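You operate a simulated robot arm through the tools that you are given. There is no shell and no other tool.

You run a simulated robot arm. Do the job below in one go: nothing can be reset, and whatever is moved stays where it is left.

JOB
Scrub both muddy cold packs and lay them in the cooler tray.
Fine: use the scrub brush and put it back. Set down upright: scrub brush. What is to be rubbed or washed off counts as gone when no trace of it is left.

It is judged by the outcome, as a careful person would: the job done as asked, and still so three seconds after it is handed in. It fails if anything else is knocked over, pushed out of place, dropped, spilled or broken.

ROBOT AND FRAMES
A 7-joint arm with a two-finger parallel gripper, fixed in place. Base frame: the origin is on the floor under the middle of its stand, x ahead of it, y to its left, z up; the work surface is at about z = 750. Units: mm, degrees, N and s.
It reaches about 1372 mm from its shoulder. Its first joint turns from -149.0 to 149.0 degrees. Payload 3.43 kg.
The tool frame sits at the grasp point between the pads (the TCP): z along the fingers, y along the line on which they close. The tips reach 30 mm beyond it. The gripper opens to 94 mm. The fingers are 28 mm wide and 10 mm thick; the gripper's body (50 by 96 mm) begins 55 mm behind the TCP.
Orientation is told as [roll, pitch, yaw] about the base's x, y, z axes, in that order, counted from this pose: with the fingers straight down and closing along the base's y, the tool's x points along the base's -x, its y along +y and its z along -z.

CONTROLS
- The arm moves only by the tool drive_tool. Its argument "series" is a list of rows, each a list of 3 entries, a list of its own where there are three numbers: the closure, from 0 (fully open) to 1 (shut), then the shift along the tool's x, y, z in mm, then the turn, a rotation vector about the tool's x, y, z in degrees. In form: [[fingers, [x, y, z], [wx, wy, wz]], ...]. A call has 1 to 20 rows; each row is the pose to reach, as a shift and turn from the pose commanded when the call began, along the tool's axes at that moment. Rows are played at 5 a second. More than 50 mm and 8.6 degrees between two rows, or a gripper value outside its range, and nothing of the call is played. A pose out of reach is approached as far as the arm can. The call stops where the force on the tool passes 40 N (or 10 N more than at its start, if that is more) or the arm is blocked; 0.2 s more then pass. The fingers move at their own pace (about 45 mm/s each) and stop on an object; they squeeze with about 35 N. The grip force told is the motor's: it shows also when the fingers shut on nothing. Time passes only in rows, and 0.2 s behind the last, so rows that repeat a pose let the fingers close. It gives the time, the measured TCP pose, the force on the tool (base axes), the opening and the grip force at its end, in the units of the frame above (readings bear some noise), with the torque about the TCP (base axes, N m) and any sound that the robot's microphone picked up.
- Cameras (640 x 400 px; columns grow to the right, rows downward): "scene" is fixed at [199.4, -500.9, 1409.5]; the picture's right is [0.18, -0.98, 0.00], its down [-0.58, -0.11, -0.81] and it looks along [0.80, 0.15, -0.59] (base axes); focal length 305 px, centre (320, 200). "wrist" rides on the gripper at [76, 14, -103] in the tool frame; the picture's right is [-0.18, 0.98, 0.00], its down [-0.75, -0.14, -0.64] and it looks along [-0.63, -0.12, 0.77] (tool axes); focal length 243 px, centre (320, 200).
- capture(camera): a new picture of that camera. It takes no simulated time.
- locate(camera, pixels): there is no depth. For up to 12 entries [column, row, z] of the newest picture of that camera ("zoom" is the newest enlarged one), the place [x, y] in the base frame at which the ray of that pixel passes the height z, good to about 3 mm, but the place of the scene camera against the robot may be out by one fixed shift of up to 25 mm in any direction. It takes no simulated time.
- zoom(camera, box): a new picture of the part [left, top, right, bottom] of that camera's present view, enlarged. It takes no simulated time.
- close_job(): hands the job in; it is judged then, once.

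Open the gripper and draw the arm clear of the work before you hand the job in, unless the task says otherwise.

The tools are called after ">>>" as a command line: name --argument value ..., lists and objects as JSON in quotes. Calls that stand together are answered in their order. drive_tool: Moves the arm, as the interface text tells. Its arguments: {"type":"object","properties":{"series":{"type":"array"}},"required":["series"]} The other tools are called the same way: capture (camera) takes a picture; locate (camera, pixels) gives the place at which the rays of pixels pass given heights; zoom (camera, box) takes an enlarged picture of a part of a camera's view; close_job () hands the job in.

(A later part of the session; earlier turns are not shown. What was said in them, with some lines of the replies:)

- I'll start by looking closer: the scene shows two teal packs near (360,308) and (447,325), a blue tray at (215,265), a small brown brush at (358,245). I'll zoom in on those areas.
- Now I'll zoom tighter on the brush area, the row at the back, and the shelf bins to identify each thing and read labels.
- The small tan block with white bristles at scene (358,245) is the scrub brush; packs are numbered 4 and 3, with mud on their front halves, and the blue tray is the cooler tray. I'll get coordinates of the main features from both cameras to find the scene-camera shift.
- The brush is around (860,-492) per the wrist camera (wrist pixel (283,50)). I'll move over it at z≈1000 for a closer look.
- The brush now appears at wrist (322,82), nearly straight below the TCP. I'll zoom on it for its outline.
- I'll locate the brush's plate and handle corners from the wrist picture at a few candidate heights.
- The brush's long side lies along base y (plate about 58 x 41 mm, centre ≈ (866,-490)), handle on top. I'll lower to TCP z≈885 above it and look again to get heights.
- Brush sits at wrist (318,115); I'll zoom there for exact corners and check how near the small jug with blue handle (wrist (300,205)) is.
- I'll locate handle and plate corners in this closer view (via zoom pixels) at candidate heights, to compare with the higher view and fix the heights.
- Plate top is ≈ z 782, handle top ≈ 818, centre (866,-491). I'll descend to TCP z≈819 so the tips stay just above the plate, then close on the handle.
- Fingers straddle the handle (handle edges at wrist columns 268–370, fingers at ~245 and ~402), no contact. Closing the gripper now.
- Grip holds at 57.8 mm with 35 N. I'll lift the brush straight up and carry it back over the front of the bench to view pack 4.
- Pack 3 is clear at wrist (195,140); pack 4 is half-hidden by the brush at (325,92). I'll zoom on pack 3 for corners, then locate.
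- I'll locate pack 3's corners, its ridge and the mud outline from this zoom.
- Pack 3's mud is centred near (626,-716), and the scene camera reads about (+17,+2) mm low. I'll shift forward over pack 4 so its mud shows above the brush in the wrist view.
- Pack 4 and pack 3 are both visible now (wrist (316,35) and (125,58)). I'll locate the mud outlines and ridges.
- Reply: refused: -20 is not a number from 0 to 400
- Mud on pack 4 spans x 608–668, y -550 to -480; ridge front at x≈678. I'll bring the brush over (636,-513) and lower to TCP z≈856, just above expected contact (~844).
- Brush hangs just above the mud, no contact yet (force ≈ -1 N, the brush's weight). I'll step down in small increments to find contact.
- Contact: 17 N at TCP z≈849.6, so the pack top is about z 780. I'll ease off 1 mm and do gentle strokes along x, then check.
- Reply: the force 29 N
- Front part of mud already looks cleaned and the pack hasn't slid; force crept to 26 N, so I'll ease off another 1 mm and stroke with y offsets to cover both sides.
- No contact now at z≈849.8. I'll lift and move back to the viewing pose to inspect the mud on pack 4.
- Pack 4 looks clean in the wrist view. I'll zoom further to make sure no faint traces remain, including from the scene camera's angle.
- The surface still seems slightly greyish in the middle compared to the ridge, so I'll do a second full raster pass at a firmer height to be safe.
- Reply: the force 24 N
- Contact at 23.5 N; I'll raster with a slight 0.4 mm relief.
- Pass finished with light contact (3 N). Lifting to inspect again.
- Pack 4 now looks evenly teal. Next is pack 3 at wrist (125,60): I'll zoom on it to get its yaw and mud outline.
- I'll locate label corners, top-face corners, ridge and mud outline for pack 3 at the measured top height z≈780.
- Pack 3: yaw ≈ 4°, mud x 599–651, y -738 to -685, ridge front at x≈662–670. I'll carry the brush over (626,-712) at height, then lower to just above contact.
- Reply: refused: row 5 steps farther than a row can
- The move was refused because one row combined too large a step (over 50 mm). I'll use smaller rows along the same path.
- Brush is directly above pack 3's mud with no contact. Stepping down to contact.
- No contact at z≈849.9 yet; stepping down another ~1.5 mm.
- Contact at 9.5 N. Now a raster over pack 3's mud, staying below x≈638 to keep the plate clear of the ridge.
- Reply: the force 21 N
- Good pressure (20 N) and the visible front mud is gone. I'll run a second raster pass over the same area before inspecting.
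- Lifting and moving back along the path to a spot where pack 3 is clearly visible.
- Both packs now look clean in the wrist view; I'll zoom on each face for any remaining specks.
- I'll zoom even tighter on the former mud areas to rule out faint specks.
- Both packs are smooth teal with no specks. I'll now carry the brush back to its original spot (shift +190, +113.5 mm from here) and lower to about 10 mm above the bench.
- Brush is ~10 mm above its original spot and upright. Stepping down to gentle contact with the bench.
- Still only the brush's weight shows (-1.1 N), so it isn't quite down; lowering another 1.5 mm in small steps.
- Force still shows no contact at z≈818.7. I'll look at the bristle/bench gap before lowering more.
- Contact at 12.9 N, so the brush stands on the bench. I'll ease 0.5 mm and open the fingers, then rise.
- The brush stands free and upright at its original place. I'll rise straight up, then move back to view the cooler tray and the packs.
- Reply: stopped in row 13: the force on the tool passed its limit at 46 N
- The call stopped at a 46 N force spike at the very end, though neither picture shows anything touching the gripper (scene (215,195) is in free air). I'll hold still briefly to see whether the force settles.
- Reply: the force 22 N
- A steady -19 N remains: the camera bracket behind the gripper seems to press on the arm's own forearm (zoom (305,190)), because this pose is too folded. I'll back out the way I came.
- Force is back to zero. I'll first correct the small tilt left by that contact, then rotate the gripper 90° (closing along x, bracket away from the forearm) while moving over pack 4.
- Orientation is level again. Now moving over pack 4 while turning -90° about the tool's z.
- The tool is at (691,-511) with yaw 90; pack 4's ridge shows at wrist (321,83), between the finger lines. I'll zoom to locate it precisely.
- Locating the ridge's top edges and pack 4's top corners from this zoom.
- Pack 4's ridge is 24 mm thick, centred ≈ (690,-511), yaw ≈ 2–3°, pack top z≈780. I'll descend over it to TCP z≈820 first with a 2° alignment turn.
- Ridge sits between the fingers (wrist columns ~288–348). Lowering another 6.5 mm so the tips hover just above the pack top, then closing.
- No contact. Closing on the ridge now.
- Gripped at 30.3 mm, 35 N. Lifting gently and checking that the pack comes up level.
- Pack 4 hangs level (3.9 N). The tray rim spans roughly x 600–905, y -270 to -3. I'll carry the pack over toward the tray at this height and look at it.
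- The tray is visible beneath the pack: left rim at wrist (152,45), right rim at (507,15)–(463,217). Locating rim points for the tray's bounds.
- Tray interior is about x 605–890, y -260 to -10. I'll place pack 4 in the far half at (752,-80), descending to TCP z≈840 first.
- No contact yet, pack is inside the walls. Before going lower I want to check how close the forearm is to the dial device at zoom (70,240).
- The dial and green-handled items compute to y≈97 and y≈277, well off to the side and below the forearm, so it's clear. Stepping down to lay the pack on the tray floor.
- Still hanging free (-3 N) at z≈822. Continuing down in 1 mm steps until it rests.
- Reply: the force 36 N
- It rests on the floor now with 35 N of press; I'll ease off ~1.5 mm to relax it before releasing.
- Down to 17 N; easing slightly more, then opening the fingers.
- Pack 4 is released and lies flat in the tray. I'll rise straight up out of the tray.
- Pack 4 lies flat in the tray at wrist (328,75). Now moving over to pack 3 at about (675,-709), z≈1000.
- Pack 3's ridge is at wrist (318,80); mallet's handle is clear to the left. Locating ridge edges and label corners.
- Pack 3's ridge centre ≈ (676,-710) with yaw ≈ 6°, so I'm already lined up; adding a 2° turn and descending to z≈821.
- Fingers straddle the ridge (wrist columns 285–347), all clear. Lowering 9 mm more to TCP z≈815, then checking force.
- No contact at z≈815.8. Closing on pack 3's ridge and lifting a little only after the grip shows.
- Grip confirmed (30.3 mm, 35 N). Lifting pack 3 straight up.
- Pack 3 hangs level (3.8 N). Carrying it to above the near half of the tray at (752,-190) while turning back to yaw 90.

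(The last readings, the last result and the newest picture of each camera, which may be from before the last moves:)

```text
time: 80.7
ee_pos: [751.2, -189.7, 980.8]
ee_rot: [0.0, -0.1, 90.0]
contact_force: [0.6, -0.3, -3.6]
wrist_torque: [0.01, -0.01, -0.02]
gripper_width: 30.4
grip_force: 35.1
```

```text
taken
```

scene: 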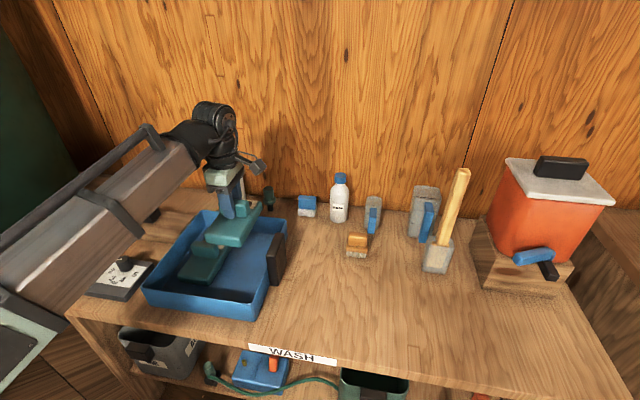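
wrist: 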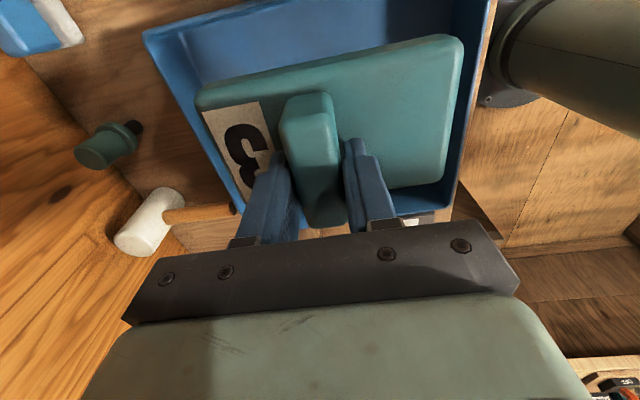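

Pack 3 is above the near half. I'll lower to TCP z≈888 (pack bottom just above rim height) and verify clearances to pack 4 and the wall.

>>> drive_tool --series '[[1, [0, 0, 35], [0, 0, 0]], [1, [0, 0, 70], [0, 0, 0]], [1, [0, 0, 92], [0, 0, 0]], [1, [0, 0, 92], [0, 0, 0]]]'

>>> capture --camera "wrist"

>>> zoom --camera "scene" --box '[130, 190, 300, 330]'

```text
time: 81.7
ee_pos: [751.2, -189.0, 887.7]
ee_rot: [0.0, -0.2, 90.0]
contact_force: [-0.1, -0.3, -3.1]
wrist_torque: [0.0, -0.01, 0.0]
gripper_width: 29.9
grip_force: 35.6
```

```text
taken
```

wrist: 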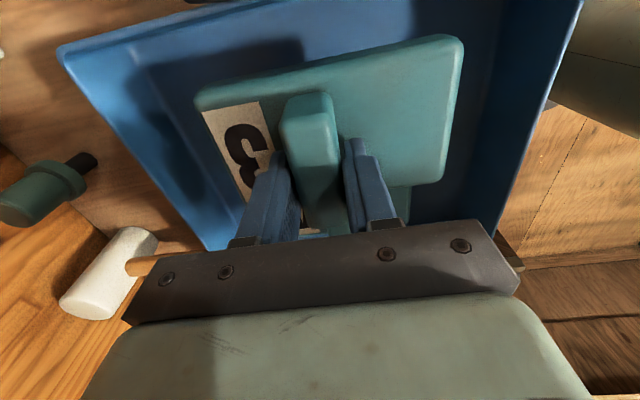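

```text
2.86 times, centred on (215, 260) of scene
```

zoom: 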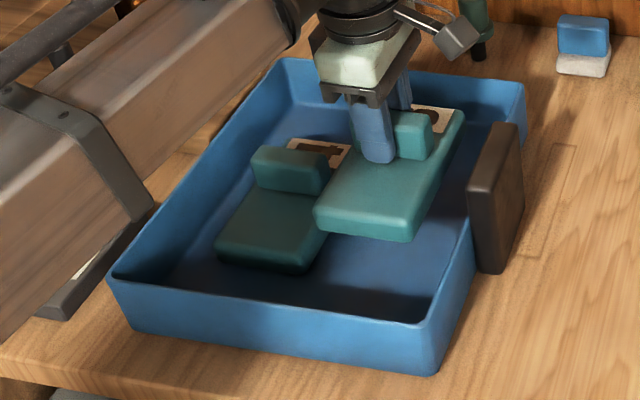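

I'll check the near wall's position from this view (rim line at wrist (60,50)–(300,10)) against the pack's near edge at y≈-236.

>>> zoom --camera "wrist" --box '[40, 0, 600, 130]'

>>> locate --camera "wrist" --pixels '[[62, 48, 815], [80, 52, 815], [200, 22, 815], [205, 30, 815], [300, 5, 815], [200, 90, 780], [463, 40, 780], [440, 185, 780], [330, 70, 780]]'

```text
1.14 times, centred on (320, 65) of wrist
```

zoom: 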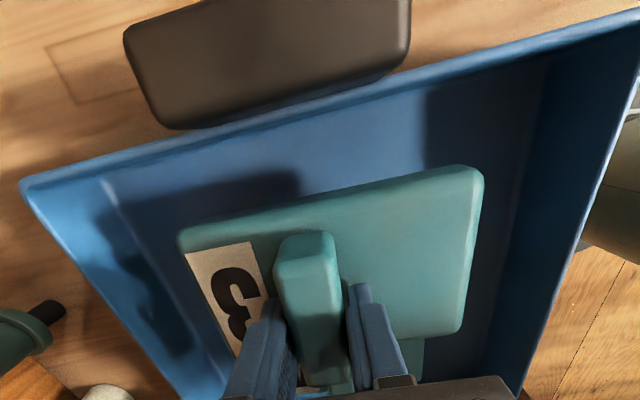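

```text
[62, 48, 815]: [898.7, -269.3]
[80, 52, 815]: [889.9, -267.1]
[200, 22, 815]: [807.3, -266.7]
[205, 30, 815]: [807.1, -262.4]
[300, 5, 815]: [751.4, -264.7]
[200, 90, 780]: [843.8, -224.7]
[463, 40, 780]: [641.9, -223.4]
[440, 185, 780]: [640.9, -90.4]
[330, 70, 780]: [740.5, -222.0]
```

Near wall's inner face is at y≈-262, leaving ~25 mm each side. Lowering to z≈828, then stepping.

>>> drive_tool --series '[[1, [0, 0, 25], [0, 0, 0]], [1, [0, 0, 45], [0, 0, 0]], [1, [0, 0, 55], [0, 0, 0]], [1, [0, 0, 60], [0, 0, 0]], [1, [0, 0, 60], [0, 0, 0]]]'

>>> zoom --camera "scene" --box '[130, 190, 300, 330]'

```text
time: 82.9
ee_pos: [750.8, -189.8, 829.1]
ee_rot: [0.1, -0.1, 90.1]
contact_force: [-0.4, -0.6, -3.8]
wrist_torque: [0.04, -0.02, 0.04]
gripper_width: 30.5
grip_force: 34.9
```

```text
2.86 times, centred on (215, 260) of scene
```

zoom: 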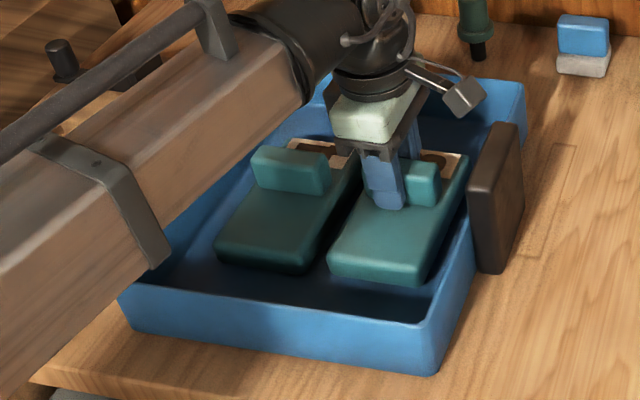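

Pack 3 is inside beside pack 4 with a clear gap, still hanging free. Stepping down gently to rest it.

>>> drive_tool --series '[[1, [0, 0, 3], [0, 0, 0]], [1, [0, 0, 5], [0, 0, 0]], [1, [0, 0, 6.5], [0, 0, 0]], [1, [0, 0, 6.5], [0, 0, 0]]]'

```text
time: 83.9
ee_pos: [751.8, -187.8, 821.7]
ee_rot: [0.1, -0.2, 90.0]
contact_force: [-0.2, -0.3, -3.7]
wrist_torque: [0.01, -0.01, 0.03]
gripper_width: 30.0
grip_force: 35.0
```

Still free at z≈821.7; a further 1.2 mm in half-millimetre steps.

>>> drive_tool --series '[[1, [0, 0, 0.6], [0, 0, 0]], [1, [0, 0, 1.2], [0, 0, 0]], [1, [0, 0, 1.2], [0, 0, 0]]]'

```text
time: 84.7
ee_pos: [750.7, -188.2, 819.8]
ee_rot: [0.0, -0.1, 90.1]
contact_force: [-0.3, -0.3, -3.2]
wrist_torque: [0.03, 0.0, 0.01]
gripper_width: 30.1
grip_force: 35.4
```

Not touching yet; continuing with another 1.2 mm.

>>> drive_tool --series '[[1, [0, 0, 0.6], [0, 0, 0]], [1, [0, 0, 1.2], [0, 0, 0]], [1, [0, 0, 1.2], [0, 0, 0]]]'

```text
time: 85.5
ee_pos: [750.4, -190.4, 820.5]
ee_rot: [0.0, -0.1, 90.0]
contact_force: [1.6, 1.6, 4.6]
wrist_torque: [-0.07, 0.19, -0.03]
gripper_width: 29.9
grip_force: 34.5
```

The pack touches the tray floor (force turned to +4.6 N). Opening the fingers.

>>> drive_tool --series '[[0.7, [0, 0, 0], [0, 0, 0]], [0.5, [0, 0, 0], [0, 0, 0]], [0.3, [0, 0, 0], [0, 0, 0]], [0.3, [0, 0, 0], [0, 0, 0]], [0.3, [0, 0, 0], [0, 0, 0]]]'

>>> capture --camera "wrist"

```text
time: 86.7
ee_pos: [750.3, -189.8, 820.0]
ee_rot: [0.0, -0.1, 90.0]
contact_force: [0.1, -0.1, 0.2]
wrist_torque: [0.01, 0.03, 0.01]
gripper_width: 65.9
grip_force: 0.0
```

```text
taken
```

wrist: 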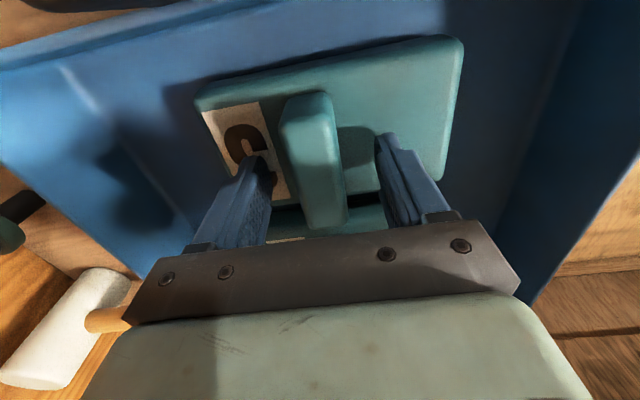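

Released cleanly. Rising straight up, then drawing away from the tray to inspect everything.

>>> drive_tool --series '[[0.3, [0, 0, -20], [0, 0, 0]], [0.3, [0, 0, -60], [0, 0, 0]], [0.2, [0, 0, -100], [0, 0, 0]], [0, [0, 0, -140], [0, 0, 0]], [0, [0, 0, -180], [0, 0, 0]], [0, [0, 0, -180], [0, 0, 0]]]'

>>> capture --camera "wrist"

>>> capture --camera "scene"

```text
time: 88.1
ee_pos: [751.0, -190.8, 999.1]
ee_rot: [-0.1, 0.0, 90.1]
contact_force: [-0.3, 0.2, 0.3]
wrist_torque: [-0.02, 0.02, 0.0]
gripper_width: 93.9
grip_force: 0.0
```

```text
taken
```

wrist: 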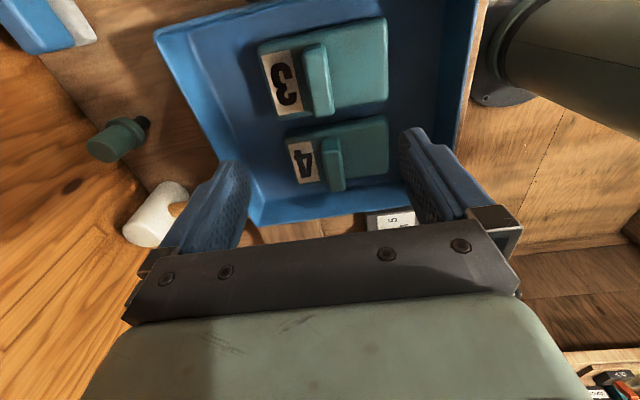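

```text
taken
```

scene: 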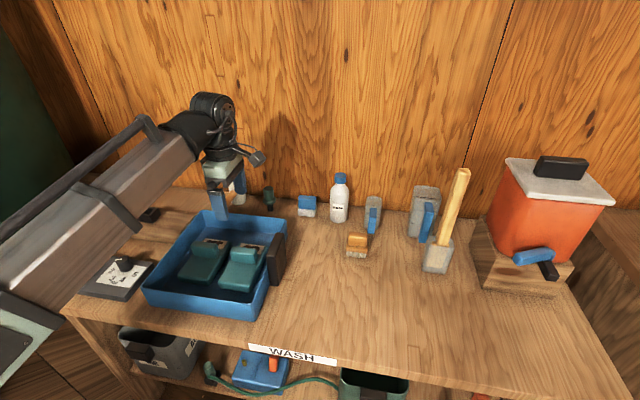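

Both packs lie flat side by side in the tray. I'll zoom in to check their faces for traces and compare the brush's place with the start.

>>> zoom --camera "wrist" --box '[250, 10, 400, 110]'

>>> zoom --camera "wrist" --box '[280, 100, 400, 200]'

>>> zoom --camera "scene" --box '[330, 215, 390, 270]'

>>> zoom --camera "scene" --box '[170, 220, 290, 310]'

```text
4.00 times, centred on (325, 60) of wrist
```

zoom: 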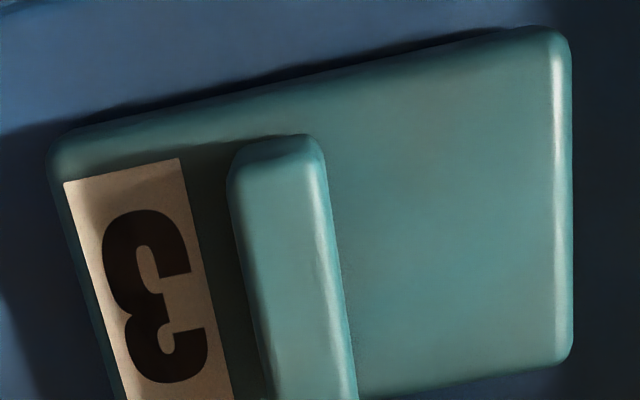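

```text
4.00 times, centred on (340, 150) of wrist
```

zoom: 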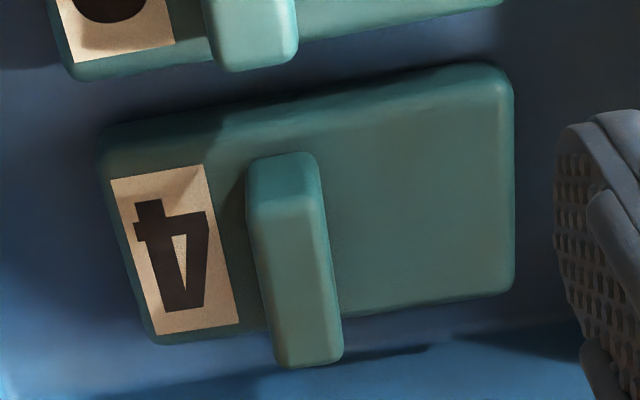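

```text
7.27 times, centred on (360, 242) of scene
```

zoom: 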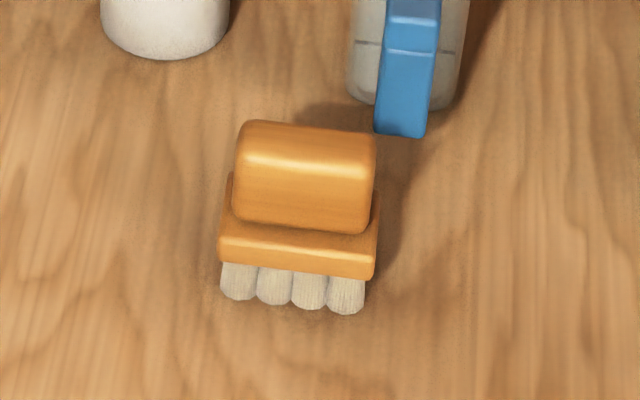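

```text
4.44 times, centred on (230, 265) of scene
```

zoom: 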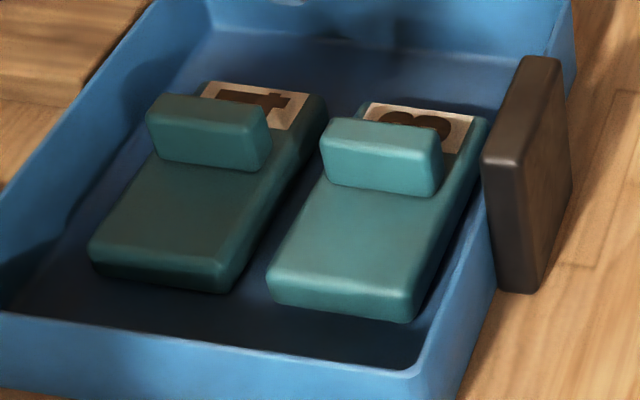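

Everything looks right: packs clean and flat in the tray, brush upright within ~3 mm of its original spot, other items unmoved. I'll draw the open gripper up and clear of the tray before handing in.

>>> drive_tool --series '[[0, [15, -10, -25], [0, 0, 0]], [0, [40, -25, -50], [0, 0, 0]], [0, [70, -45, -70], [0, 0, 0]], [0, [100, -65, -85], [0, 0, 0]], [0, [130, -85, -95], [0, 0, 0]], [0, [150, -100, -100], [0, 0, 0]], [0, [150, -100, -100], [0, 0, 0]]]'

>>> capture --camera "scene"

```text
time: 89.7
ee_pos: [851.2, -338.7, 1101.7]
ee_rot: [0.0, -0.1, 90.0]
contact_force: [-0.1, -0.1, 0.4]
wrist_torque: [0.02, -0.02, -0.01]
gripper_width: 94.1
grip_force: 0.0
```

```text
taken
```

scene: 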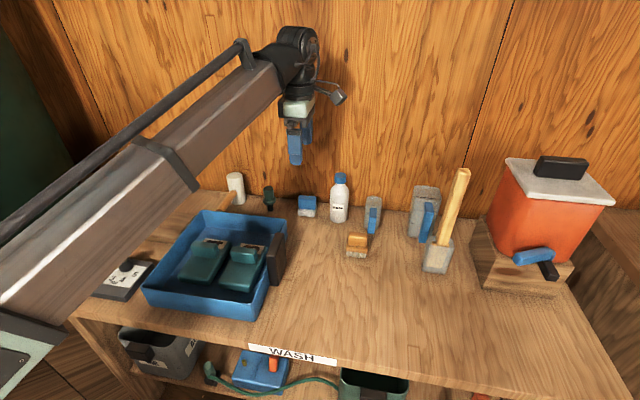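

The arm is clear with the gripper open and zero force; both clean packs lie in the tray (scene (205,262) and (243,268)) and the brush stands upright at (357,245). Handing the job in.

>>> close_job

```text
The job is handed in.
```

I scrubbed both cold packs and laid them flat, side by side, in the blue cooler tray. I handed the job in with the gripper open and the arm clear of the tray.

- **Packs:** Each got two full passes with the brush. In close-up pictures afterwards, I found no mud left on the top or the visible edges. I couldn't see the undersides, so I didn't check those.
- **Brush:** It is back upright, about 3 mm from where it started.
- **Other items:** Everything else on the bench looks unmoved.
- **Force stop:** Partway through, one move stopped at 46 N, most likely because the camera bracket pressed against the arm's own forearm. I backed off, the force dropped to zero, and I reached the tray with the gripper turned 90 degrees instead.
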